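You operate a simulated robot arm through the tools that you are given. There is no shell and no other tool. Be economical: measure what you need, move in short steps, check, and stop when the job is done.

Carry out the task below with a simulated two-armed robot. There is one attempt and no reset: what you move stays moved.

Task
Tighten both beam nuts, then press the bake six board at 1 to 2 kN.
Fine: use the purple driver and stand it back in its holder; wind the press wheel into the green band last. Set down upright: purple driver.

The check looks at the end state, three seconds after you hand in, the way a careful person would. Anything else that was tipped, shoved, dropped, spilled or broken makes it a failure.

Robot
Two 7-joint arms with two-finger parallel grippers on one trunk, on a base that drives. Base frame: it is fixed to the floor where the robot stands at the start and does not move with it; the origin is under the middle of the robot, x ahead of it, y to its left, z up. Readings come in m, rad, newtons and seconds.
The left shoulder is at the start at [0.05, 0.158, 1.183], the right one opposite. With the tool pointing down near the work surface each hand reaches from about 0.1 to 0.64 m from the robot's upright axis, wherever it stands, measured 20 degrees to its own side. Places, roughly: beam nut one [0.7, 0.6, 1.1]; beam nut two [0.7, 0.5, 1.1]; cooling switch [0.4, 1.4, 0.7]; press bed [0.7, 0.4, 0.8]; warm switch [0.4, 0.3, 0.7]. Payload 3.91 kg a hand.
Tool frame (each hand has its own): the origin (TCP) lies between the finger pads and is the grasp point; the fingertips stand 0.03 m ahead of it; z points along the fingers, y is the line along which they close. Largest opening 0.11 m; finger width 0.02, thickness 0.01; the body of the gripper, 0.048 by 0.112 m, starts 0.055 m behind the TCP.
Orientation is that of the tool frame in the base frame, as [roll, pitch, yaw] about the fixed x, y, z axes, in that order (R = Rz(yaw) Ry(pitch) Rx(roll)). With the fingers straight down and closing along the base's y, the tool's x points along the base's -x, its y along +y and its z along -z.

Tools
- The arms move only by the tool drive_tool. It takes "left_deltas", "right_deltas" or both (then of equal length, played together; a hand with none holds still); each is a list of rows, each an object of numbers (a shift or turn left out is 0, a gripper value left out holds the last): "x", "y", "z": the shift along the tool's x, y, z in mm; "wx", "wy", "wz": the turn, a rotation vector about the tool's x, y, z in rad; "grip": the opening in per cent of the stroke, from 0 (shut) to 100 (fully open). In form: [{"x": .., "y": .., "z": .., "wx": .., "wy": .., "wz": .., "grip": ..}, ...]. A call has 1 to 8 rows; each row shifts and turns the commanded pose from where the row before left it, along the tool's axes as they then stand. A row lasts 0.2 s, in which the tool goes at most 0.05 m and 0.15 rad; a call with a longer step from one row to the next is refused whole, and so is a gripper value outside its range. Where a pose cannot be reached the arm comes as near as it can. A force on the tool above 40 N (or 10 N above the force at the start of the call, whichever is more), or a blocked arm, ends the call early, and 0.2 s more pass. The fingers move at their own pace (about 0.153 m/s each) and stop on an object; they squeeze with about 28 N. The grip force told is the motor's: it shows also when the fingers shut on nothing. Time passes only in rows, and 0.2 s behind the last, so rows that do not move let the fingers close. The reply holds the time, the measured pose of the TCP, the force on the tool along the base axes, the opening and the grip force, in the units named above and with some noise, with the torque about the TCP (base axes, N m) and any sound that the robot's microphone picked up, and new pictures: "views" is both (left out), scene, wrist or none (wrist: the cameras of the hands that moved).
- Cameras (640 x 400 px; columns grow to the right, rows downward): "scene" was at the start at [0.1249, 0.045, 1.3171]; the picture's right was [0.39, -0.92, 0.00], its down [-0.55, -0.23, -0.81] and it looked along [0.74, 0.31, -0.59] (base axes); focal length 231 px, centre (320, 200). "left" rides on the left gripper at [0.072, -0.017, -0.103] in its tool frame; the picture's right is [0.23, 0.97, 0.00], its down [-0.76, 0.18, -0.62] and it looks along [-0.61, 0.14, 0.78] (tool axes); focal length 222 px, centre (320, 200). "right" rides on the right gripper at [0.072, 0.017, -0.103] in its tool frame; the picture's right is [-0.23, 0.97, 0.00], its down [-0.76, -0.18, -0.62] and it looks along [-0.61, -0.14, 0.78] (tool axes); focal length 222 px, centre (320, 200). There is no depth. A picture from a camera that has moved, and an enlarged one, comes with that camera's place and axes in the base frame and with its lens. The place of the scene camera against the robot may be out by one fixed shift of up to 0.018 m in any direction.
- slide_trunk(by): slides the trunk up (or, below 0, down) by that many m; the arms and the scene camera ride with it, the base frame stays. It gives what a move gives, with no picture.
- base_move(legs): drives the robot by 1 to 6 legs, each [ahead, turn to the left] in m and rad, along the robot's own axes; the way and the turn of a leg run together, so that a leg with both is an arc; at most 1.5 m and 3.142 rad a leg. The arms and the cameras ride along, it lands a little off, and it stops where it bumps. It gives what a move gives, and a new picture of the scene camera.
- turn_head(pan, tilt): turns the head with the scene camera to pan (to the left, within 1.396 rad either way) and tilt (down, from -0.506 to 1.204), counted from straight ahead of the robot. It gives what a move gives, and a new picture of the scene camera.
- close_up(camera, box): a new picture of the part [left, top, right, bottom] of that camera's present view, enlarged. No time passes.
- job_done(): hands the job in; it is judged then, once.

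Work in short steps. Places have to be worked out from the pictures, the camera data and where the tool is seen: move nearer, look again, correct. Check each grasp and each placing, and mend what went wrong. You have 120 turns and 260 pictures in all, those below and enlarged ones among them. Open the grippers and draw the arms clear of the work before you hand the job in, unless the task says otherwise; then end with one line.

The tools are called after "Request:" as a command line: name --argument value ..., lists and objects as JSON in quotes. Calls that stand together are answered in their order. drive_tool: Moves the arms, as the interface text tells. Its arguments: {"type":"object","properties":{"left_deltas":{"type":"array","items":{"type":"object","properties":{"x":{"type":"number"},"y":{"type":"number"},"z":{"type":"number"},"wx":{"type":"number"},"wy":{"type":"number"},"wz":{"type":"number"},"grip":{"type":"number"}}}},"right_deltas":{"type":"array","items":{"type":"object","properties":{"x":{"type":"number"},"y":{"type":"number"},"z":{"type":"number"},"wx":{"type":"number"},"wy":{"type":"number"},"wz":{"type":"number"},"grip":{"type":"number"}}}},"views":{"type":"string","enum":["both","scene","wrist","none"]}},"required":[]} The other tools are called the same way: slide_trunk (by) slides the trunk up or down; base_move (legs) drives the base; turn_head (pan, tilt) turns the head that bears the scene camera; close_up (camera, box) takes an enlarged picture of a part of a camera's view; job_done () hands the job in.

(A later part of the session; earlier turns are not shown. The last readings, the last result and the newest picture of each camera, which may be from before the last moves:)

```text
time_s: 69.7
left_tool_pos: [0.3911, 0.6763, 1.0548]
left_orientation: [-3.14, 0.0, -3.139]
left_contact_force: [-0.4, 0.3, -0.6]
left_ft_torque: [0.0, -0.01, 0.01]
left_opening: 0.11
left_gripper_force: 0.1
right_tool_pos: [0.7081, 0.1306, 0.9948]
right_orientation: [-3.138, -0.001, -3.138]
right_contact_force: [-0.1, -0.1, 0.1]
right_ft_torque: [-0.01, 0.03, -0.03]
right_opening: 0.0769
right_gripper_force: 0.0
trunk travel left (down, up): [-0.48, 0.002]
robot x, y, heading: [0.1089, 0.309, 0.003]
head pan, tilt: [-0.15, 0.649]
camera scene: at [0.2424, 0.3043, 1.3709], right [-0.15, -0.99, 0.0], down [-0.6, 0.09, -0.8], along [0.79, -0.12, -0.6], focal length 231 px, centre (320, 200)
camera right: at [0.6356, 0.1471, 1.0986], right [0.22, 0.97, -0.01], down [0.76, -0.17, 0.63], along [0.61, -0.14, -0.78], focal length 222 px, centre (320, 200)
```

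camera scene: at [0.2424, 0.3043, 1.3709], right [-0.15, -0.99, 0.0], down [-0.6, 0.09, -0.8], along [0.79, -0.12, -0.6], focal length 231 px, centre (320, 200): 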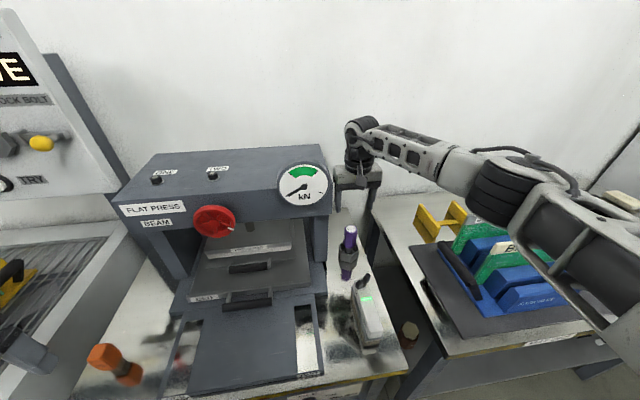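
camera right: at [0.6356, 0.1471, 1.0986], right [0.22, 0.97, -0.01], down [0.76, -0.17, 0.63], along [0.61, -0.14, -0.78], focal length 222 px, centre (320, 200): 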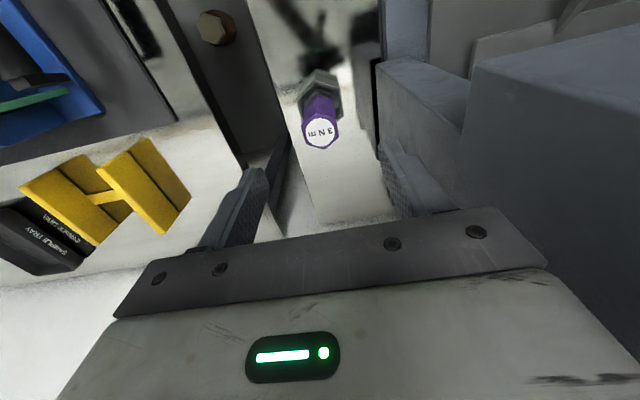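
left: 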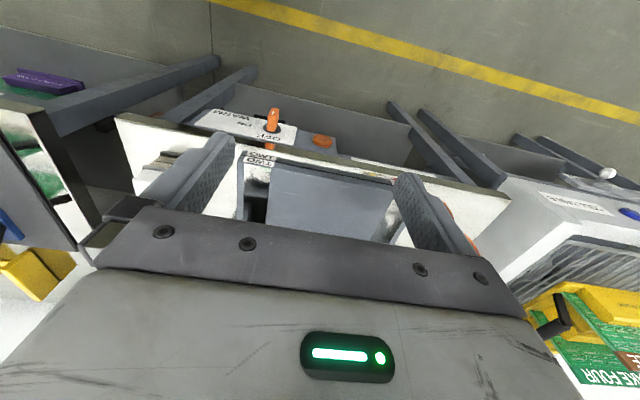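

Driver refined to (0.720, 0.130). Descending straight to z≈0.856 around the handle.

Request:
drive_tool --right_deltas '[{"x": -12, "y": -1}, {"z": 35}, {"z": 35}, {"z": 35}]' --views "wrist"

```text
time_s: 70.7
left_tool_pos: [0.3911, 0.6753, 1.0551]
left_orientation: [-3.14, 0.001, -3.138]
left_contact_force: [1.1, -0.3, -0.7]
left_ft_torque: [0.01, -0.02, 0.01]
left_opening: 0.11
left_gripper_force: 0.1
right_tool_pos: [0.721, 0.1321, 0.8918]
right_orientation: [-3.136, 0.001, -3.138]
right_contact_force: [-0.4, -0.1, -0.3]
right_ft_torque: [0.03, 0.01, -0.04]
right_opening: 0.077
right_gripper_force: 0.1
trunk travel left (down, up): [-0.48, 0.002]
robot x, y, heading: [0.114, 0.3043, 0.003]
head pan, tilt: [-0.15, 0.649]
camera right: at [0.6474, 0.1479, 0.9955], right [0.22, 0.97, -0.01], down [0.76, -0.17, 0.63], along [0.61, -0.14, -0.78], focal length 222 px, centre (320, 200)
```

right: 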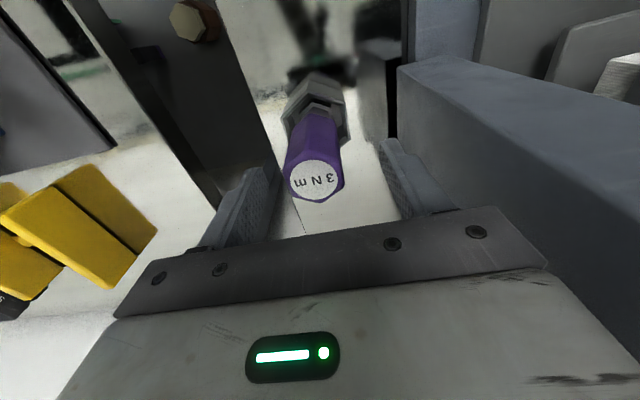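

Aligned within 3 mm. Descend the last 35 mm and close.

Request:
drive_tool --right_deltas '[{"y": -3, "z": 18}, {"z": 18}, {"grip": 0}, {}, {}]' --views "wrist"

```text
time_s: 71.8
left_tool_pos: [0.3896, 0.6757, 1.0554]
left_orientation: [-3.141, 0.001, -3.138]
left_contact_force: [0.3, -0.1, 0.5]
left_ft_torque: [-0.01, -0.03, 0.03]
left_opening: 0.11
left_gripper_force: 0.0
right_tool_pos: [0.7161, 0.128, 0.8569]
right_orientation: [-3.137, 0.0, -3.138]
right_contact_force: [0.3, 0.9, -0.4]
right_ft_torque: [0.09, -0.06, -0.01]
right_opening: 0.0357
right_gripper_force: 28.1
trunk travel left (down, up): [-0.48, 0.002]
robot x, y, heading: [0.1126, 0.305, 0.001]
head pan, tilt: [-0.15, 0.649]
camera right: at [0.6431, 0.1438, 0.9605], right [0.22, 0.97, 0.0], down [0.76, -0.17, 0.63], along [0.61, -0.14, -0.78], focal length 222 px, centre (320, 200)
```

right: 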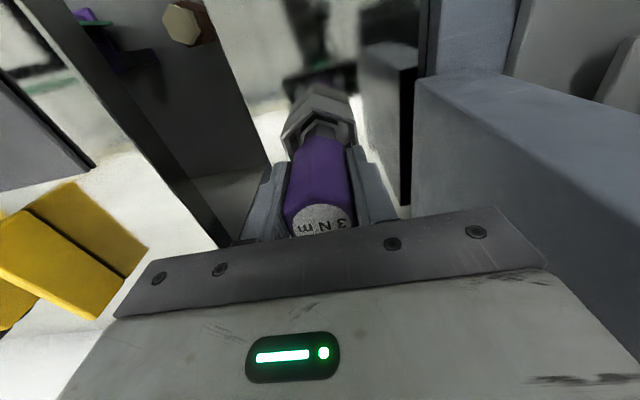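

Driver gripped (36 mm). Lift gently and watch.

Request:
drive_tool --right_deltas '[{"z": -20}, {"z": -25}, {"z": -25}, {"z": -25}, {"z": -25}]'

```text
time_s: 73.0
left_tool_pos: [0.3908, 0.6746, 1.0552]
left_orientation: [-3.141, 0.0, -3.138]
left_contact_force: [-0.1, 0.5, -0.3]
left_ft_torque: [-0.02, -0.02, -0.02]
left_opening: 0.1099
left_gripper_force: 0.1
right_tool_pos: [0.7198, 0.1276, 0.9745]
right_orientation: [-3.136, 0.001, -3.137]
right_contact_force: [0.3, -0.2, -1.7]
right_ft_torque: [-0.04, 0.03, -0.03]
right_opening: 0.036
right_gripper_force: 28.1
trunk travel left (down, up): [-0.48, 0.002]
robot x, y, heading: [0.109, 0.3029, 0.004]
head pan, tilt: [-0.15, 0.649]
camera scene: at [0.2421, 0.304, 1.3709], right [-0.15, -0.99, 0.0], down [-0.6, 0.09, -0.8], along [0.79, -0.12, -0.6], focal length 231 px, centre (320, 200)
camera right: at [0.6458, 0.1444, 1.0784], right [0.22, 0.97, -0.01], down [0.76, -0.17, 0.63], along [0.61, -0.14, -0.78], focal length 222 px, centre (320, 200)
```

scene: 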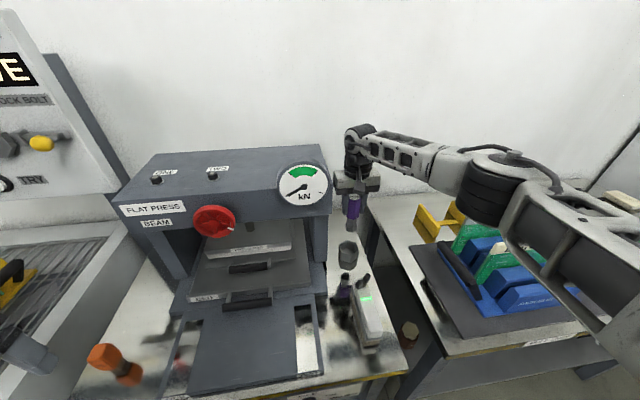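
right: 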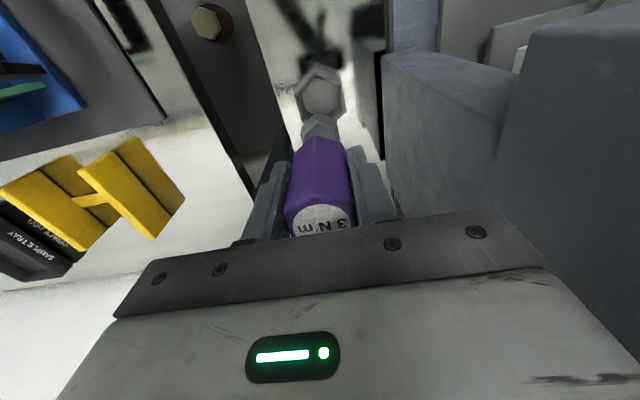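

Request:
close_up --camera "scene" --box '[310, 150, 410, 280]'

```text
3.08 times, centred on (360, 215) of scene
camera zoom: at [0.2421, 0.304, 1.3709], right [-0.15, -0.99, 0.0], down [-0.6, 0.09, -0.8], along [0.79, -0.12, -0.6], focal length 712 px, centre (197, 154)
```

zoom: 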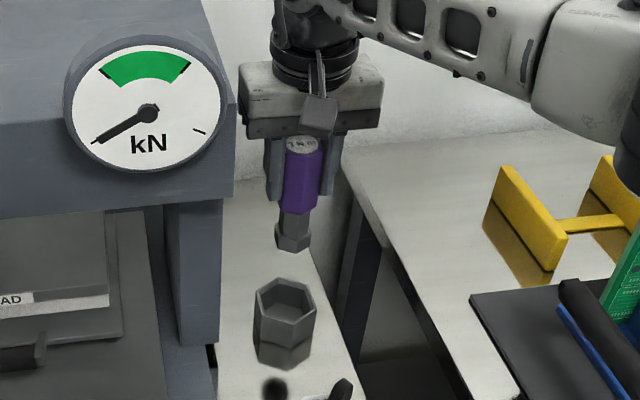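

Driver is clear of the holder. I'll lift to z≈1.25, retract toward the robot, then shift the base to y≈0.72.

Request:
drive_tool --right_deltas '[{"z": -45, "y": -5}, {"z": -45, "y": -5}, {"z": -45}, {"z": -45}, {"z": -45}, {"z": -45}, {"x": 45}, {"x": 45}]' --views "none"

Request:
drive_tool --right_deltas '[{"x": 45}, {"x": 45}, {"x": 45}, {"x": 30}]' --views "scene"

```text
time_s: 74.8
left_tool_pos: [0.39, 0.6748, 1.0564]
left_orientation: [-3.14, 0.002, -3.138]
left_contact_force: [0.1, -0.4, 1.5]
left_ft_torque: [0.01, -0.04, 0.0]
left_opening: 0.1098
left_gripper_force: 0.1
right_tool_pos: [0.6218, 0.1129, 1.2358]
right_orientation: [-3.139, 0.002, 3.141]
right_contact_force: [0.5, -0.9, -2.4]
right_ft_torque: [0.0, 0.0, 0.01]
right_opening: 0.0359
right_gripper_force: 28.3
right hand out of reach, approached as far as the arm can: row 6
trunk travel left (down, up): [-0.48, 0.002]
robot x, y, heading: [0.1151, 0.3031, 0.005]
head pan, tilt: [-0.15, 0.649]
```

```text
time_s: 75.8
left_tool_pos: [0.3908, 0.6747, 1.0559]
left_orientation: [-3.14, -0.001, -3.137]
left_contact_force: [-0.5, 0.3, -0.4]
left_ft_torque: [0.01, -0.02, -0.03]
left_opening: 0.1098
left_gripper_force: 0.0
right_tool_pos: [0.4575, 0.1152, 1.2353]
right_orientation: [-3.135, 0.003, -3.137]
right_contact_force: [-0.2, -0.1, -0.3]
right_ft_torque: [-0.02, 0.02, 0.0]
right_opening: 0.0356
right_gripper_force: 27.8
trunk travel left (down, up): [-0.48, 0.002]
robot x, y, heading: [0.1149, 0.3068, 0.004]
head pan, tilt: [-0.15, 0.649]
camera scene: at [0.2421, 0.3041, 1.3709], right [-0.15, -0.99, 0.0], down [-0.6, 0.09, -0.8], along [0.79, -0.12, -0.6], focal length 231 px, centre (320, 200)
```

scene: 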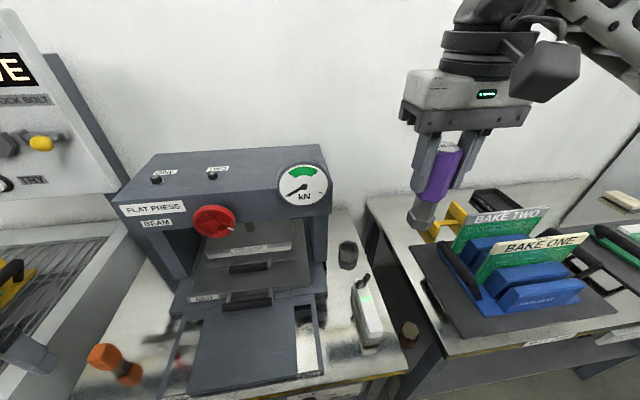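

Now shift the base left to about y=0.72.

Request:
base_move --legs '[[-0.05, 0], [0, 1.57], [0.42, 0], [0, -1.57], [0.06, 0]]'

Request:
turn_head --pan -0.2 --tilt 0.6

```text
time_s: 87.3
left_tool_pos: [0.4005, 1.089, 1.0551]
left_orientation: [3.14, 0.001, 3.134]
left_contact_force: [-0.1, -0.7, -0.5]
left_ft_torque: [-0.01, -0.03, -0.04]
left_opening: 0.1101
left_gripper_force: 0.1
right_tool_pos: [0.4586, 0.5289, 1.2336]
right_orientation: [-3.134, 0.0, 3.131]
right_contact_force: [0.4, 0.3, -1.6]
right_ft_torque: [0.01, -0.01, -0.03]
right_opening: 0.0357
right_gripper_force: 27.8
trunk travel left (down, up): [-0.48, 0.002]
robot x, y, heading: [0.1181, 0.7214, -0.007]
head pan, tilt: [-0.15, 0.649]
stopped in leg 5: the robot was blocked; the commanded pose is now the measured one
camera scene: at [0.2454, 0.7189, 1.3711], right [-0.16, -0.99, 0.0], down [-0.6, 0.1, -0.8], along [0.79, -0.13, -0.6], focal length 231 px, centre (320, 200)
```

scene: 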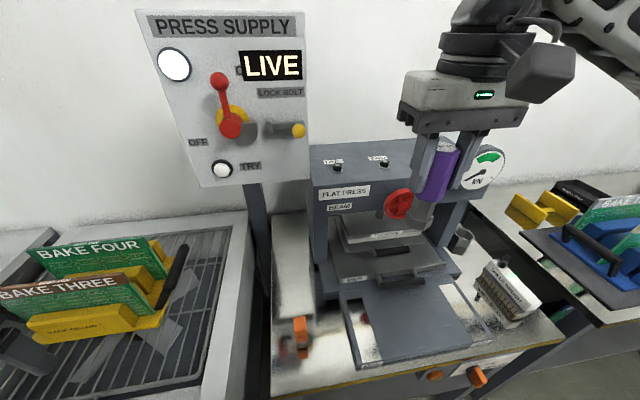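

```text
time_s: 87.9
left_tool_pos: [0.4011, 1.0876, 1.0556]
left_orientation: [3.141, 0.003, 3.131]
left_contact_force: [-0.3, 0.1, -0.1]
left_ft_torque: [0.03, -0.02, -0.01]
left_opening: 0.1101
left_gripper_force: 0.1
right_tool_pos: [0.461, 0.5283, 1.2337]
right_orientation: [-3.137, -0.001, 3.131]
right_contact_force: [-0.5, 0.0, -2.4]
right_ft_torque: [0.0, 0.0, -0.02]
right_opening: 0.0356
right_gripper_force: 28.0
trunk travel left (down, up): [-0.48, 0.002]
robot x, y, heading: [0.1195, 0.722, -0.011]
head pan, tilt: [-0.201, 0.6]
camera scene: at [0.2478, 0.714, 1.3751], right [-0.21, -0.98, 0.0], down [-0.55, 0.12, -0.82], along [0.81, -0.17, -0.57], focal length 231 px, centre (320, 200)
```

scene: 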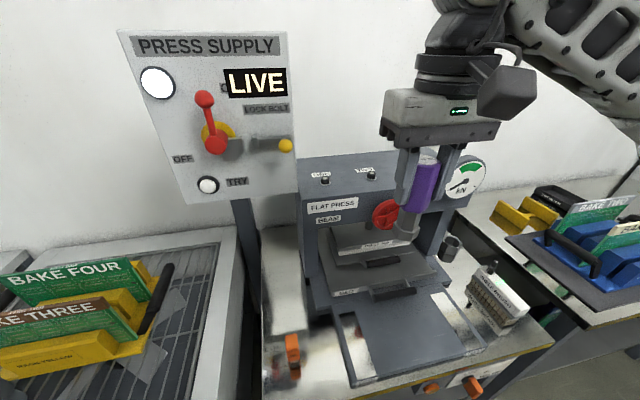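

The base touched something at x≈0.12 (it stopped). I back off 1.5 cm and zoom on the nuts.

Request:
base_move --legs '[[-0.015, 0]]'

Request:
close_up --camera "scene" --box '[280, 130, 480, 255]'

```text
time_s: 88.7
left_tool_pos: [0.3851, 1.0896, 1.0544]
left_orientation: [-3.141, 0.001, 3.133]
left_contact_force: [-0.8, -0.8, -0.1]
left_ft_torque: [0.03, 0.0, -0.01]
left_opening: 0.1101
left_gripper_force: 0.1
right_tool_pos: [0.4454, 0.5275, 1.2346]
right_orientation: [-3.137, 0.0, 3.132]
right_contact_force: [-0.5, 0.6, -1.4]
right_ft_torque: [0.01, 0.01, 0.0]
right_opening: 0.0357
right_gripper_force: 27.7
trunk travel left (down, up): [-0.48, 0.002]
robot x, y, heading: [0.1023, 0.7228, -0.008]
head pan, tilt: [-0.201, 0.6]
camera scene: at [0.232, 0.7142, 1.3753], right [-0.21, -0.98, 0.0], down [-0.55, 0.12, -0.83], along [0.81, -0.17, -0.56], focal length 231 px, centre (320, 200)
```

scene: 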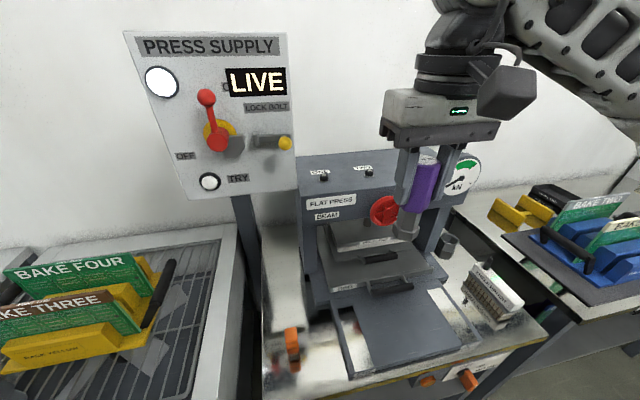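

```text
3.20 times, centred on (380, 192) of scene
camera zoom: at [0.232, 0.7142, 1.3753], right [-0.21, -0.98, 0.0], down [-0.55, 0.12, -0.83], along [0.81, -0.17, -0.56], focal length 740 px, centre (128, 224)
```

zoom: 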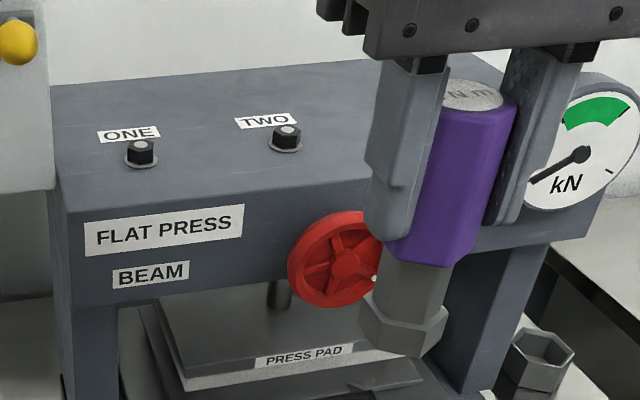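

Nuts ≈(0.725, 0.59) and (0.725, 0.47) after correcting scene bias. I move the driver to just in front of nut one and look by wrist camera.

Request:
drive_tool --right_deltas '[{"x": -40, "y": 12}, {"x": -40, "y": 12}, {"x": -40, "y": 12}, {"x": -40, "y": 12}, {"x": -40, "y": 12}]'

```text
time_s: 89.9
left_tool_pos: [0.386, 1.0898, 1.055]
left_orientation: [-3.14, 0.001, 3.133]
left_contact_force: [0.6, -0.5, 0.3]
left_ft_torque: [-0.02, 0.01, 0.0]
left_opening: 0.1098
left_gripper_force: 0.1
right_tool_pos: [0.6467, 0.5846, 1.2339]
right_orientation: [-3.132, -0.001, 3.134]
right_contact_force: [0.2, 0.1, -1.4]
right_ft_torque: [0.0, 0.04, -0.01]
right_opening: 0.0359
right_gripper_force: 27.7
trunk travel left (down, up): [-0.48, 0.002]
robot x, y, heading: [0.1027, 0.7267, -0.012]
head pan, tilt: [-0.201, 0.6]
camera scene: at [0.2335, 0.7154, 1.3751], right [-0.21, -0.98, 0.0], down [-0.55, 0.12, -0.82], along [0.81, -0.17, -0.57], focal length 231 px, centre (320, 200)
camera right: at [0.5751, 0.6016, 1.3368], right [0.23, 0.97, -0.01], down [0.76, -0.18, 0.62], along [0.61, -0.15, -0.78], focal length 222 px, centre (320, 200)
```

scene: 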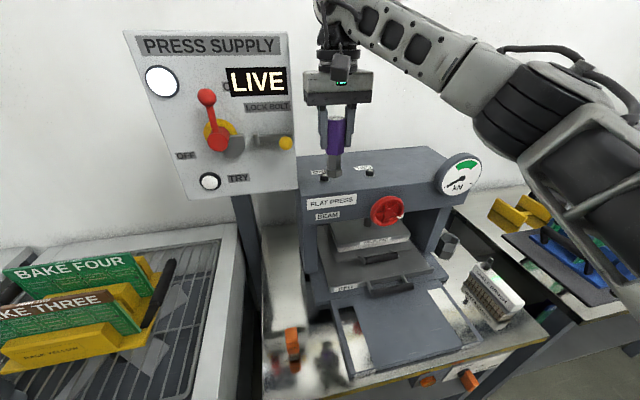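
right: 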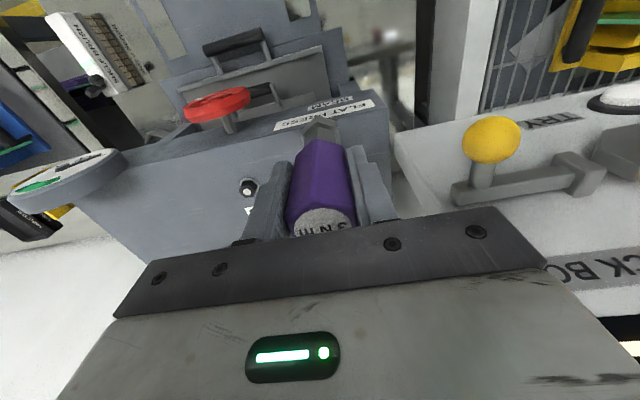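

The supply panel is close to nut one's work space. I'll zoom to measure nut and panel positions.

Request:
close_up --camera "right" --box '[200, 80, 640, 280]'

Request:
close_up --camera "scene" --box '[120, 20, 400, 210]'

```text
1.45 times, centred on (420, 180) of right
camera zoom: at [0.5751, 0.6016, 1.3368], right [0.23, 0.97, -0.01], down [0.76, -0.18, 0.62], along [0.61, -0.15, -0.78], focal length 323 px, centre (174, 229)
```

zoom: 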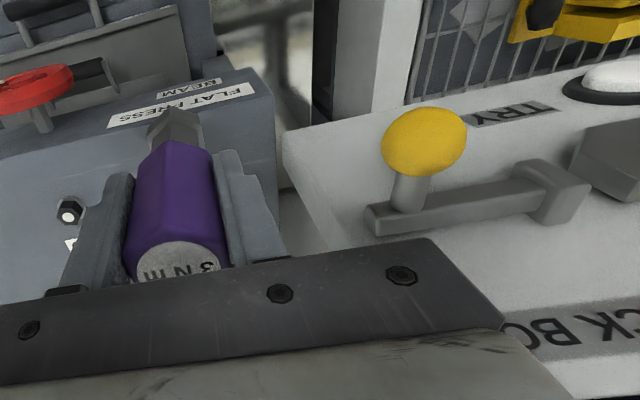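

```text
2.11 times, centred on (260, 115) of scene
camera zoom: at [0.2335, 0.7154, 1.3751], right [-0.21, -0.98, 0.0], down [-0.55, 0.12, -0.82], along [0.81, -0.17, -0.57], focal length 487 px, centre (446, 379)
```

zoom: 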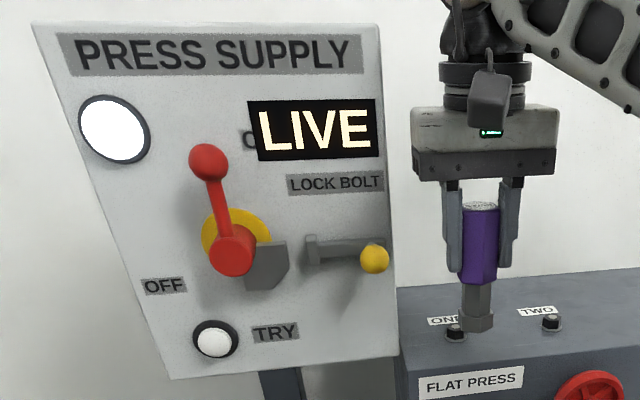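

Nut one ≈(0.719, 0.588), nut two ≈(0.718, 0.468), nut tops ≈1.10; driver axis lies on the TCP. Move above nut one and pre-rotate counter-clockwise for stroke.

Request:
drive_tool --right_deltas '[{"x": -36, "y": 2}, {"x": -36, "y": 1}, {"wz": -0.14}, {"wz": -0.14}, {"wz": -0.14}, {"wz": -0.14}]'

```text
time_s: 91.3
left_tool_pos: [0.3849, 1.0897, 1.0544]
left_orientation: [-3.14, 0.002, 3.133]
left_contact_force: [-1.1, -0.4, -0.5]
left_ft_torque: [0.0, 0.02, -0.01]
left_opening: 0.1101
left_gripper_force: 0.1
right_tool_pos: [0.6835, 0.5397, 1.2016]
right_orientation: [-3.134, -0.001, -2.788]
right_contact_force: [-0.6, 0.1, -1.6]
right_ft_torque: [-0.01, 0.0, 0.0]
right_opening: 0.0358
right_gripper_force: 28.7
right hand out of reach, approached as far as the arm can: row 2, 4, 5, 6
trunk travel left (down, up): [-0.48, 0.002]
robot x, y, heading: [0.1026, 0.7202, -0.008]
head pan, tilt: [-0.201, 0.6]
camera scene: at [0.2326, 0.7156, 1.3752], right [-0.21, -0.98, 0.0], down [-0.55, 0.12, -0.83], along [0.81, -0.17, -0.56], focal length 231 px, centre (320, 200)
camera right: at [0.61, 0.5296, 1.3043], right [-0.12, 0.99, -0.01], down [0.78, 0.1, 0.62], along [0.62, 0.07, -0.78], focal length 222 px, centre (320, 200)
```

scene: 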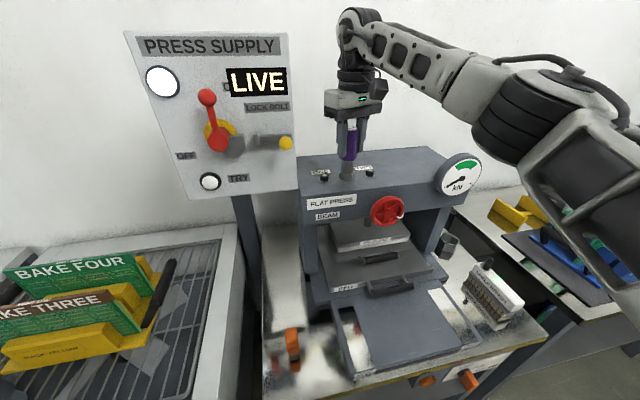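
right: 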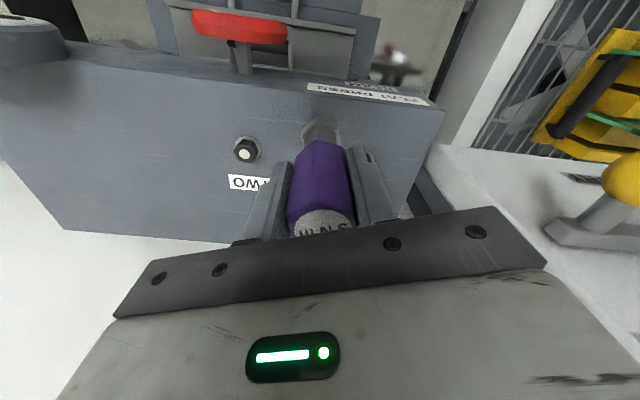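

Reach is limiting here. Turning the base left brings the right shoulder forward, so I'll retract the hand, then turn ~0.45 rad left.

Request:
drive_tool --right_deltas '[{"wz": 0.12, "z": -20}, {"wz": 0.12, "x": 20}, {"wz": 0.12, "x": 45}, {"x": 45}, {"x": 45}, {"x": 45}, {"x": 45}, {"x": 20, "y": -20}]' --views "none"

Request:
base_move --legs '[[0, 0.45]]'

```text
time_s: 93.1
left_tool_pos: [0.3864, 1.0877, 1.0562]
left_orientation: [-3.141, 0.002, 3.131]
left_contact_force: [0.8, -0.2, -0.1]
left_ft_torque: [-0.02, -0.01, 0.02]
left_opening: 0.1098
left_gripper_force: 0.1
right_tool_pos: [0.4204, 0.5111, 1.22]
right_orientation: [-3.135, -0.001, 3.131]
right_contact_force: [-0.3, -0.2, -1.5]
right_ft_torque: [0.01, -0.03, 0.01]
right_opening: 0.0357
right_gripper_force: 27.6
trunk travel left (down, up): [-0.48, 0.002]
robot x, y, heading: [0.1023, 0.7174, -0.009]
head pan, tilt: [-0.201, 0.6]
```

```text
time_s: 94.8
left_tool_pos: [0.2017, 1.1751, 1.055]
left_orientation: [-3.141, 0.003, -2.706]
left_contact_force: [0.9, 0.2, 0.3]
left_ft_torque: [0.0, -0.01, -0.01]
left_opening: 0.11
left_gripper_force: 0.1
right_tool_pos: [0.4802, 0.6693, 1.2207]
right_orientation: [-3.134, 0.0, -2.708]
right_contact_force: [0.3, 0.0, -0.7]
right_ft_torque: [-0.01, 0.01, -0.01]
right_opening: 0.0358
right_gripper_force: 27.3
trunk travel left (down, up): [-0.48, 0.002]
robot x, y, heading: [0.1013, 0.7227, 0.433]
head pan, tilt: [-0.201, 0.6]
camera scene: at [0.2285, 0.7705, 1.3752], right [0.23, -0.97, 0.0], down [-0.55, -0.13, -0.83], along [0.8, 0.19, -0.56], focal length 231 px, centre (320, 200)
```

scene: 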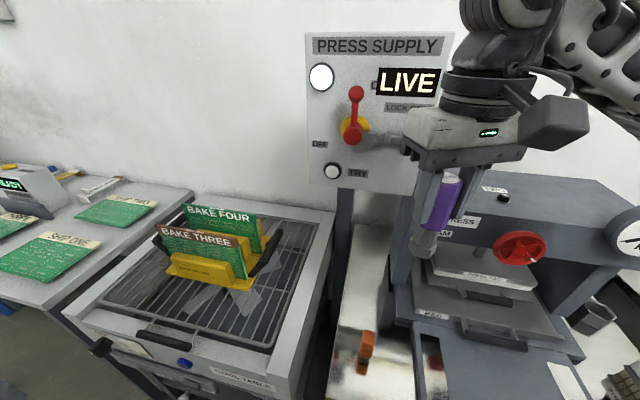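

I notice the left display changed; quick check that nothing was disturbed, and turn the head to the press.

Request:
close_up --camera "scene" --box '[0, 140, 200, 300]'

Request:
turn_head --pan -0.6 --tilt 0.5

```text
2.50 times, centred on (100, 220) of scene
camera zoom: at [0.2285, 0.7705, 1.3752], right [0.23, -0.97, 0.0], down [-0.55, -0.13, -0.83], along [0.8, 0.19, -0.56], focal length 578 px, centre (870, 150)
```

zoom: 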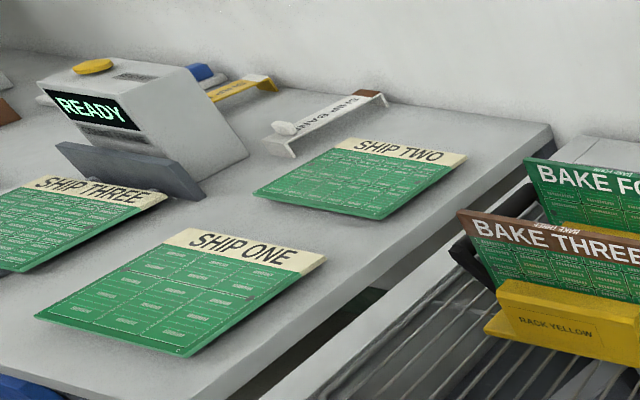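

```text
time_s: 95.7
left_tool_pos: [0.2011, 1.176, 1.0552]
left_orientation: [3.14, 0.001, -2.707]
left_contact_force: [0.0, -0.1, 0.8]
left_ft_torque: [-0.02, 0.04, 0.02]
left_opening: 0.1101
left_gripper_force: 0.0
right_tool_pos: [0.48, 0.6693, 1.2196]
right_orientation: [-3.135, 0.0, -2.709]
right_contact_force: [-0.6, 0.0, -3.2]
right_ft_torque: [-0.02, 0.06, 0.04]
right_opening: 0.0359
right_gripper_force: 27.7
trunk travel left (down, up): [-0.48, 0.002]
robot x, y, heading: [0.1011, 0.7191, 0.433]
head pan, tilt: [-0.6, 0.499]
camera scene: at [0.2324, 0.7348, 1.3842], right [-0.17, -0.99, 0.0], down [-0.47, 0.08, -0.88], along [0.87, -0.15, -0.48], focal length 231 px, centre (320, 200)
```

scene: 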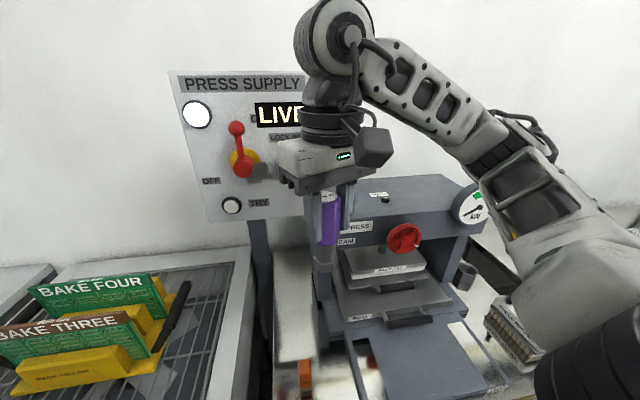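

All fine (READY). Now move the driver around in front of the panel knob to above nut one.

Request:
drive_tool --right_deltas '[{"x": -23.3, "y": -32.9, "z": -3}, {"x": -23.3, "y": -32.9, "z": -3}, {"x": -23.3, "y": -32.9}, {"x": -23.3, "y": -32.9}, {"x": -29.8, "y": -14.2}, {"x": -29.8, "y": -14.2}, {"x": -29.8, "y": -14.2}]'

```text
time_s: 97.3
left_tool_pos: [0.2019, 1.176, 1.0555]
left_orientation: [-3.141, 0.001, -2.708]
left_contact_force: [0.3, 0.7, 0.4]
left_ft_torque: [-0.03, -0.05, -0.03]
left_opening: 0.11
left_gripper_force: 0.2
right_tool_pos: [0.718, 0.5861, 1.2254]
right_orientation: [-3.136, 0.0, -2.708]
right_contact_force: [-0.5, -0.2, -2.0]
right_ft_torque: [0.02, 0.01, -0.01]
right_opening: 0.0361
right_gripper_force: 28.3
trunk travel left (down, up): [-0.48, 0.002]
robot x, y, heading: [0.1022, 0.7219, 0.434]
head pan, tilt: [-0.6, 0.499]
camera scene: at [0.233, 0.7351, 1.3842], right [-0.17, -0.99, 0.0], down [-0.47, 0.08, -0.88], along [0.87, -0.15, -0.48], focal length 231 px, centre (320, 200)
camera right: at [0.6447, 0.5697, 1.3287], right [-0.2, 0.98, -0.01], down [0.76, 0.16, 0.62], along [0.61, 0.12, -0.78], focal length 222 px, centre (320, 200)
```

scene: 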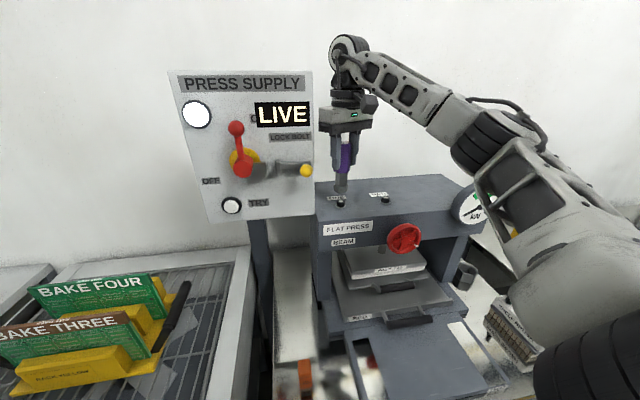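
right: 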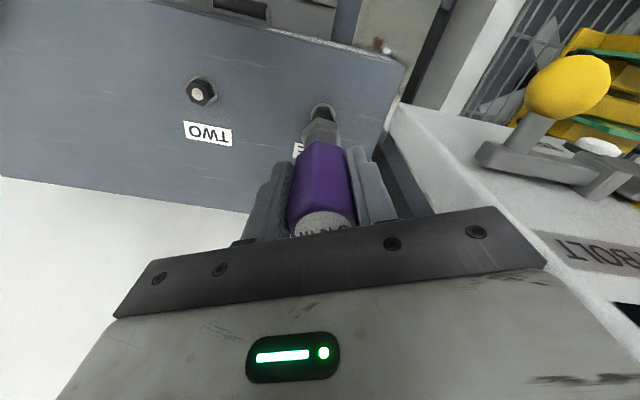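

Above nut one. Zoom in on alignment with both cameras.

Request:
close_up --camera "right" --box '[160, 60, 400, 210]'

Request:
close_up --camera "scene" --box '[270, 90, 430, 230]'

```text
2.67 times, centred on (280, 135) of right
camera zoom: at [0.6447, 0.5697, 1.3287], right [-0.2, 0.98, -0.01], down [0.76, 0.16, 0.62], along [0.61, 0.12, -0.78], focal length 592 px, centre (427, 373)
```

zoom: 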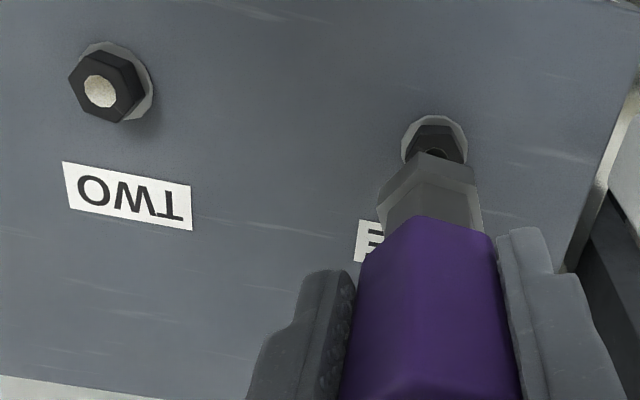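

```text
2.86 times, centred on (350, 160) of scene
camera zoom: at [0.233, 0.7351, 1.3842], right [-0.17, -0.99, 0.0], down [-0.47, 0.08, -0.88], along [0.87, -0.15, -0.48], focal length 661 px, centre (234, 314)
```

zoom: 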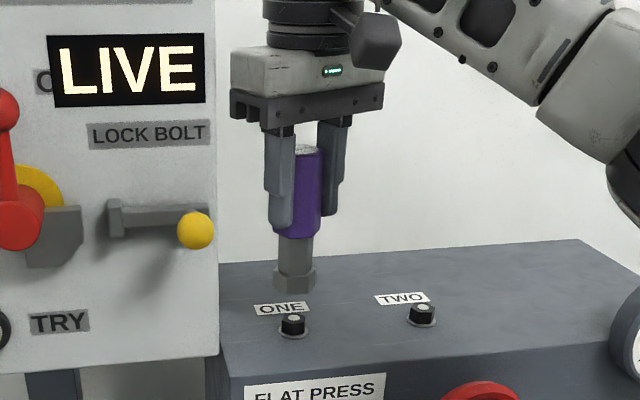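

Alignment with nut one is within ~1 mm. Descend onto it, watching force.

Request:
drive_tool --right_deltas '[{"z": 12, "x": -0.5, "y": 0.5}, {"z": 12}, {"z": 8}, {"z": 6}, {"z": 4}, {"z": 4}]'

```text
time_s: 98.7
left_tool_pos: [0.1996, 1.1751, 1.0547]
left_orientation: [-3.14, 0.004, -2.707]
left_contact_force: [-0.5, -0.8, -1.3]
left_ft_torque: [0.0, -0.03, 0.03]
left_opening: 0.1098
left_gripper_force: 0.0
right_tool_pos: [0.7174, 0.5909, 1.1834]
right_orientation: [-3.136, 0.007, -2.706]
right_contact_force: [1.6, -2.0, 24.6]
right_ft_torque: [-0.36, -0.16, 0.05]
right_opening: 0.0357
right_gripper_force: 27.5
trunk travel left (down, up): [-0.48, 0.002]
robot x, y, heading: [0.1017, 0.7228, 0.431]
head pan, tilt: [-0.6, 0.499]
camera scene: at [0.23, 0.7351, 1.3846], right [-0.17, -0.99, 0.0], down [-0.47, 0.08, -0.88], along [0.87, -0.15, -0.48], focal length 231 px, centre (320, 200)
camera right: at [0.6434, 0.5746, 1.2876], right [-0.2, 0.98, -0.01], down [0.76, 0.16, 0.63], along [0.62, 0.12, -0.78], focal length 222 px, centre (320, 200)
```

scene: 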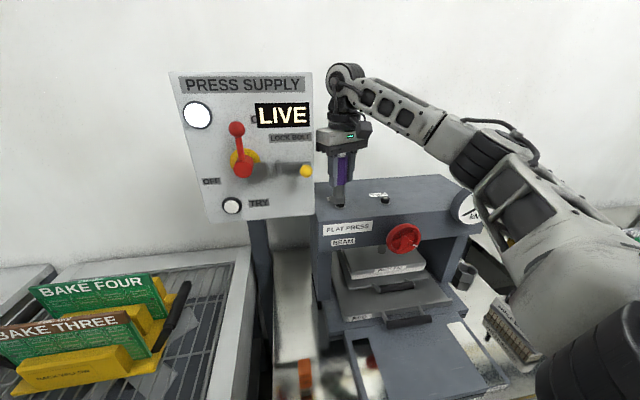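
right: 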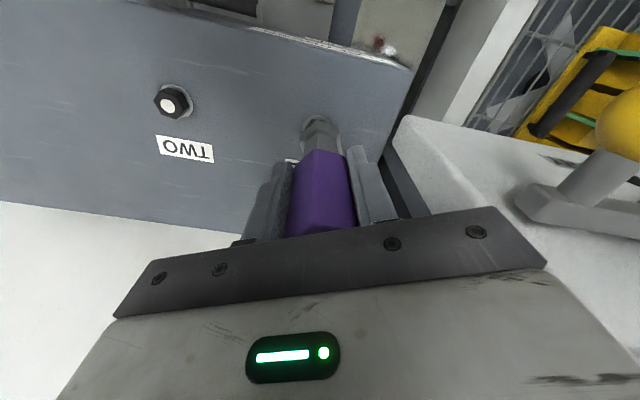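

Contact at TCP z 1.183 with 25 N. Zoom to see if the socket is over the nut or only resting on it.

Request:
close_up --camera "scene" --box '[300, 120, 410, 220]'

Request:
close_up --camera "right" --box '[240, 90, 400, 210]'

```text
4.00 times, centred on (355, 170) of scene
camera zoom: at [0.23, 0.7351, 1.3846], right [-0.17, -0.99, 0.0], down [-0.47, 0.08, -0.88], along [0.87, -0.15, -0.48], focal length 925 px, centre (180, 320)
```

zoom: 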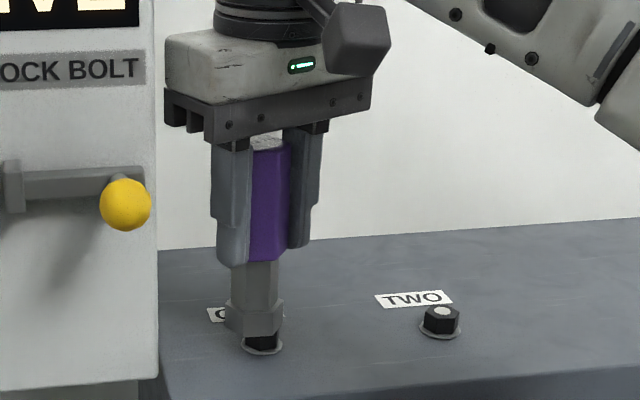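

```text
3.33 times, centred on (320, 150) of right
camera zoom: at [0.6434, 0.5746, 1.2876], right [-0.2, 0.98, -0.01], down [0.76, 0.16, 0.63], along [0.62, 0.12, -0.78], focal length 740 px, centre (320, 367)
```

zoom: 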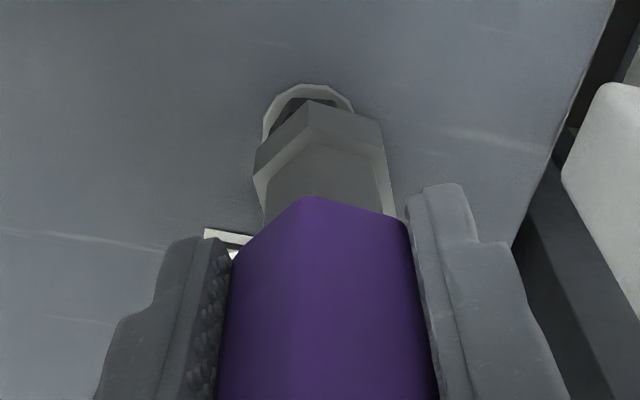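

The socket rests on the nut ~4 mm too far to +y. Lift slightly, correct, and lower again.

Request:
drive_tool --right_deltas '[{"z": -8}, {"x": 1.0, "y": -3.5}, {}]' --views "none"

Request:
close_up --camera "right" --box '[240, 90, 400, 210]'

Request:
close_up --camera "scene" --box '[300, 120, 410, 220]'

```text
time_s: 99.5
left_tool_pos: [0.202, 1.1746, 1.0547]
left_orientation: [3.141, 0.002, -2.707]
left_contact_force: [-0.4, -1.4, 0.6]
left_ft_torque: [-0.03, -0.02, 0.02]
left_opening: 0.11
left_gripper_force: 0.1
right_tool_pos: [0.7188, 0.5846, 1.1897]
right_orientation: [-3.135, -0.001, -2.708]
right_contact_force: [0.0, 0.2, -1.4]
right_ft_torque: [0.04, -0.01, 0.0]
right_opening: 0.0355
right_gripper_force: 28.4
trunk travel left (down, up): [-0.48, 0.002]
robot x, y, heading: [0.1014, 0.7215, 0.428]
head pan, tilt: [-0.6, 0.499]
```

```text
3.33 times, centred on (320, 150) of right
camera zoom: at [0.6459, 0.5692, 1.2928], right [-0.2, 0.98, -0.01], down [0.76, 0.16, 0.62], along [0.61, 0.12, -0.78], focal length 740 px, centre (320, 367)
```

zoom: 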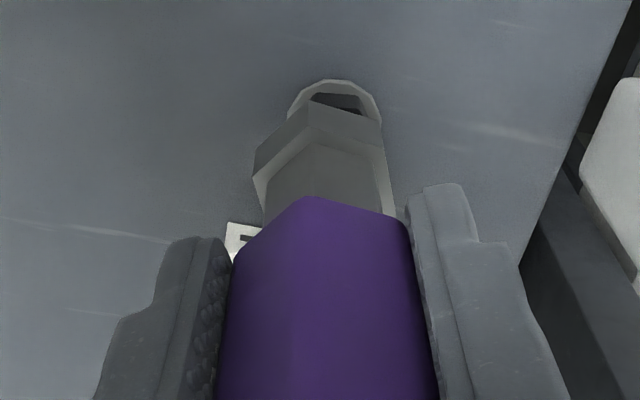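

```text
4.00 times, centred on (355, 170) of scene
camera zoom: at [0.2326, 0.7347, 1.3842], right [-0.17, -0.99, 0.0], down [-0.47, 0.08, -0.88], along [0.87, -0.15, -0.48], focal length 925 px, centre (180, 320)
```

zoom: 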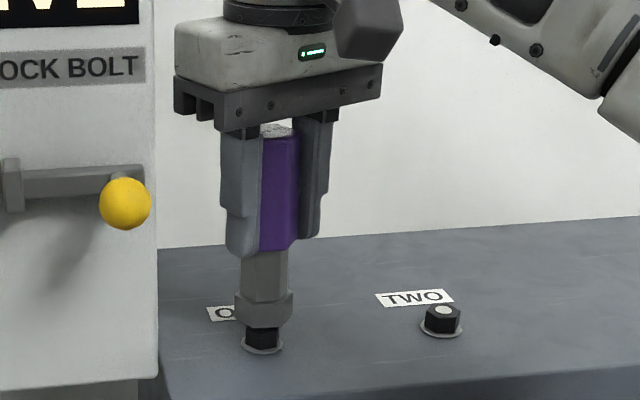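

Combining views, nut one is ≈(0.720, 0.5865). A small correction, then lower and gently rotate to let the hex engage.

Request:
drive_tool --right_deltas '[{"x": -1.6, "y": 1.2}, {"z": 4}, {"z": 4}, {"z": 2}, {"z": 1, "wz": 0.08}, {"z": 1, "wz": 0.08}, {"z": 1, "wz": 0.08}, {"wz": 0.08}]'

```text
time_s: 101.3
left_tool_pos: [0.2009, 1.1762, 1.0556]
left_orientation: [-3.14, 0.003, -2.706]
left_contact_force: [0.0, -0.6, 0.4]
left_ft_torque: [-0.01, -0.01, 0.03]
left_opening: 0.1099
left_gripper_force: 0.0
right_tool_pos: [0.718, 0.587, 1.1773]
right_orientation: [-3.135, 0.006, -3.031]
right_contact_force: [-0.3, -2.5, 25.1]
right_ft_torque: [0.03, 0.13, 0.0]
right_opening: 0.0358
right_gripper_force: 28.4
trunk travel left (down, up): [-0.48, 0.002]
robot x, y, heading: [0.0977, 0.7201, 0.429]
head pan, tilt: [-0.6, 0.499]
camera scene: at [0.2296, 0.7349, 1.3846], right [-0.17, -0.99, 0.0], down [-0.47, 0.08, -0.88], along [0.87, -0.15, -0.48], focal length 231 px, centre (320, 200)
camera right: at [0.6445, 0.5949, 1.2814], right [0.12, 0.99, 0.0], down [0.77, -0.09, 0.63], along [0.62, -0.08, -0.78], focal length 222 px, centre (320, 200)
```

scene: 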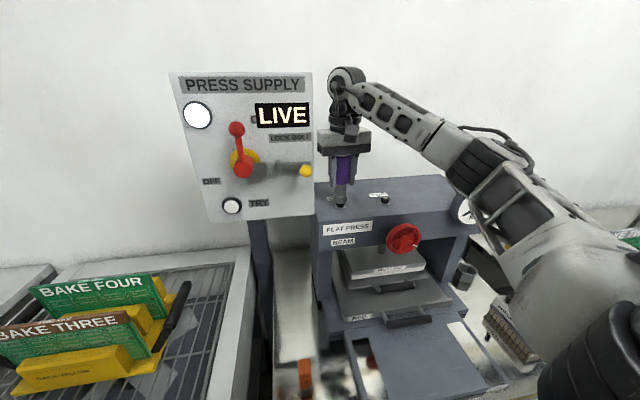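
right: 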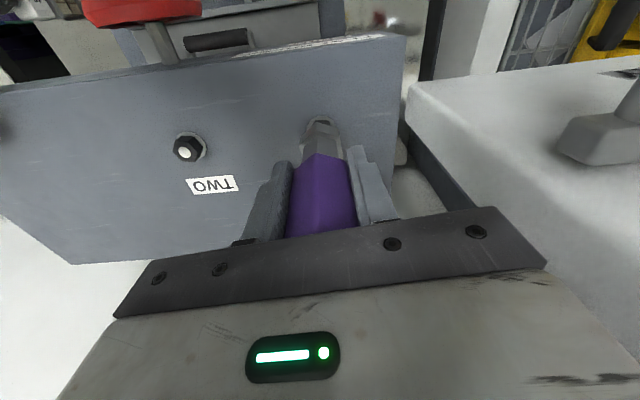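

z is 6 mm lower than before. Zoom to see seating.

Request:
close_up --camera "scene" --box '[300, 120, 410, 220]'

Request:
close_up --camera "right" --box '[240, 90, 400, 210]'

```text
4.00 times, centred on (355, 170) of scene
camera zoom: at [0.2296, 0.7349, 1.3846], right [-0.17, -0.99, 0.0], down [-0.47, 0.08, -0.88], along [0.87, -0.15, -0.48], focal length 925 px, centre (180, 320)
```

zoom: 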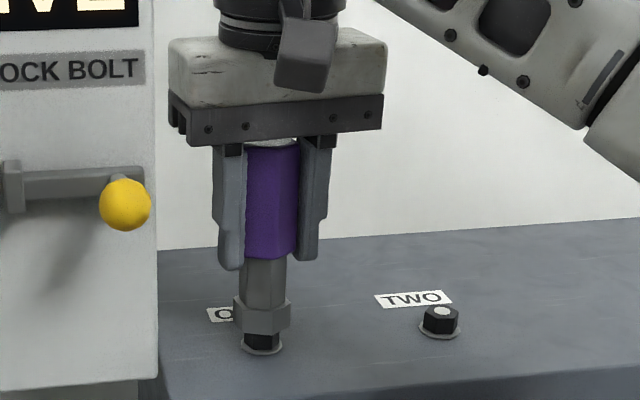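

```text
3.33 times, centred on (320, 150) of right
camera zoom: at [0.6445, 0.5949, 1.2814], right [0.12, 0.99, 0.0], down [0.77, -0.09, 0.63], along [0.62, -0.08, -0.78], focal length 740 px, centre (320, 367)
```

zoom: 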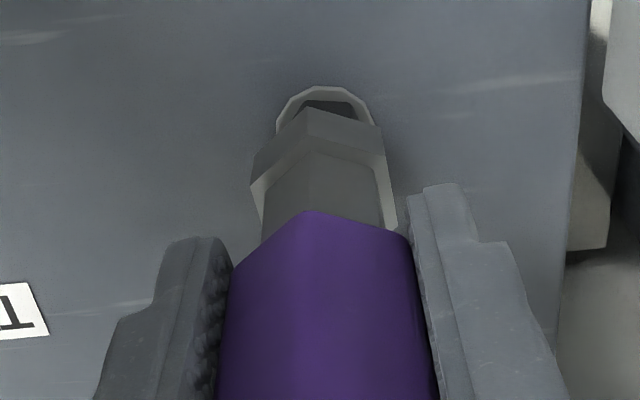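

Well centred but still resting on the nut top. Keep light pressure and turn clockwise to find the hex.

Request:
drive_tool --right_deltas '[{"wz": 0.1}, {"wz": 0.1, "z": 0.5}, {"wz": 0.1}, {"wz": 0.1, "z": 0.5}, {"wz": 0.1}, {"wz": 0.1, "z": 0.5}, {"wz": 0.1}, {"wz": 0.1}]' --views "none"

Request:
close_up --camera "scene" --box '[300, 120, 410, 220]'

```text
time_s: 103.1
left_tool_pos: [0.1995, 1.1767, 1.0548]
left_orientation: [-3.14, 0.004, -2.709]
left_contact_force: [-0.2, -0.8, 1.1]
left_ft_torque: [0.01, 0.02, -0.02]
left_opening: 0.1102
left_gripper_force: 0.1
right_tool_pos: [0.7186, 0.5866, 1.177]
right_orientation: [3.139, 0.012, 2.453]
right_contact_force: [-1.2, -0.6, 23.6]
right_ft_torque: [0.17, 0.15, -0.03]
right_opening: 0.0359
right_gripper_force: 28.3
trunk travel left (down, up): [-0.48, 0.002]
robot x, y, heading: [0.1024, 0.7216, 0.436]
head pan, tilt: [-0.6, 0.499]
```

```text
4.00 times, centred on (355, 170) of scene
camera zoom: at [0.2295, 0.7353, 1.3847], right [-0.17, -0.99, 0.0], down [-0.47, 0.08, -0.88], along [0.87, -0.15, -0.48], focal length 925 px, centre (180, 320)
```

zoom: 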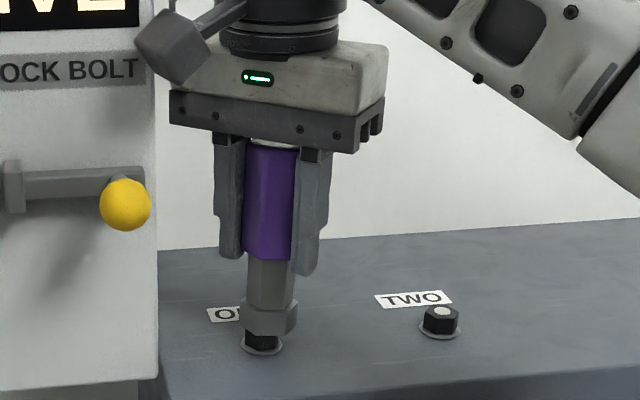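

The driver axis turns out ~5 mm off the TCP along tool −x, so rotation must pivot about that. Lift, rotate back about the driver axis and re-centre.

Request:
drive_tool --right_deltas '[{"z": -7}, {"wz": -0.14, "y": -0.7}, {"wz": -0.14, "y": -0.7}, {"wz": -0.14, "y": -0.7}, {"wz": -0.14, "y": -0.7}, {"wz": -0.14, "y": -0.7}, {"wz": -0.14, "y": -0.7}, {"wz": -0.1, "y": -0.5}]' --views "none"

Request:
close_up --camera "right" --box '[140, 80, 400, 230]'

Request:
close_up --camera "scene" --box '[300, 120, 410, 220]'

```text
time_s: 104.9
left_tool_pos: [0.2017, 1.1754, 1.0544]
left_orientation: [-3.14, 0.002, -2.708]
left_contact_force: [0.6, 0.3, -0.1]
left_ft_torque: [0.0, -0.01, -0.03]
left_opening: 0.1101
left_gripper_force: 0.1
right_tool_pos: [0.7183, 0.5826, 1.1824]
right_orientation: [-3.136, 0.003, -2.886]
right_contact_force: [0.2, -0.3, -1.2]
right_ft_torque: [-0.02, 0.03, 0.0]
right_opening: 0.0359
right_gripper_force: 28.3
trunk travel left (down, up): [-0.48, 0.002]
robot x, y, heading: [0.1004, 0.7251, 0.43]
head pan, tilt: [-0.6, 0.499]
```

```text
2.46 times, centred on (270, 155) of right
camera zoom: at [0.6444, 0.58, 1.286], right [-0.03, 1.0, -0.01], down [0.78, 0.02, 0.63], along [0.63, 0.01, -0.78], focal length 547 px, centre (443, 311)
```

zoom: 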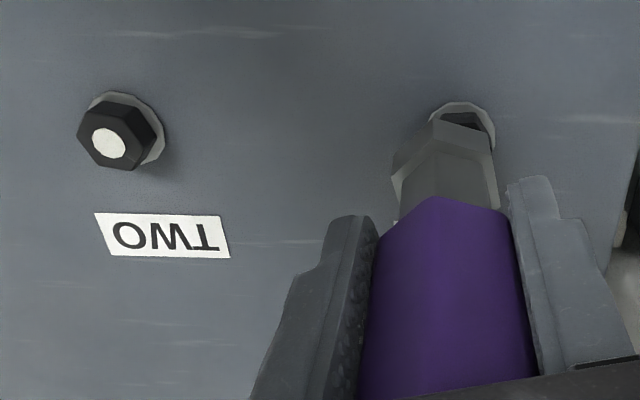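

```text
4.00 times, centred on (355, 170) of scene
camera zoom: at [0.2325, 0.7347, 1.3842], right [-0.17, -0.99, 0.0], down [-0.47, 0.08, -0.88], along [0.87, -0.15, -0.48], focal length 925 px, centre (180, 320)
```

zoom: 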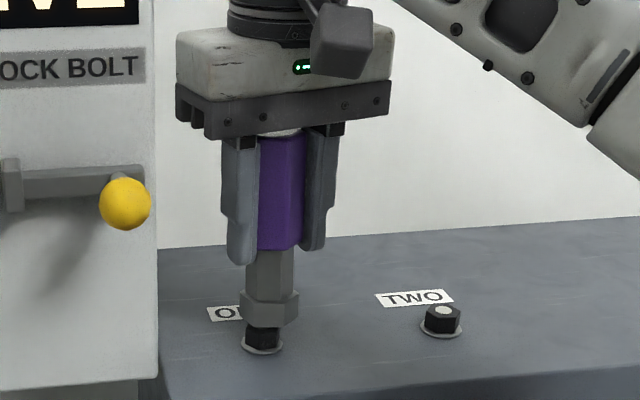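

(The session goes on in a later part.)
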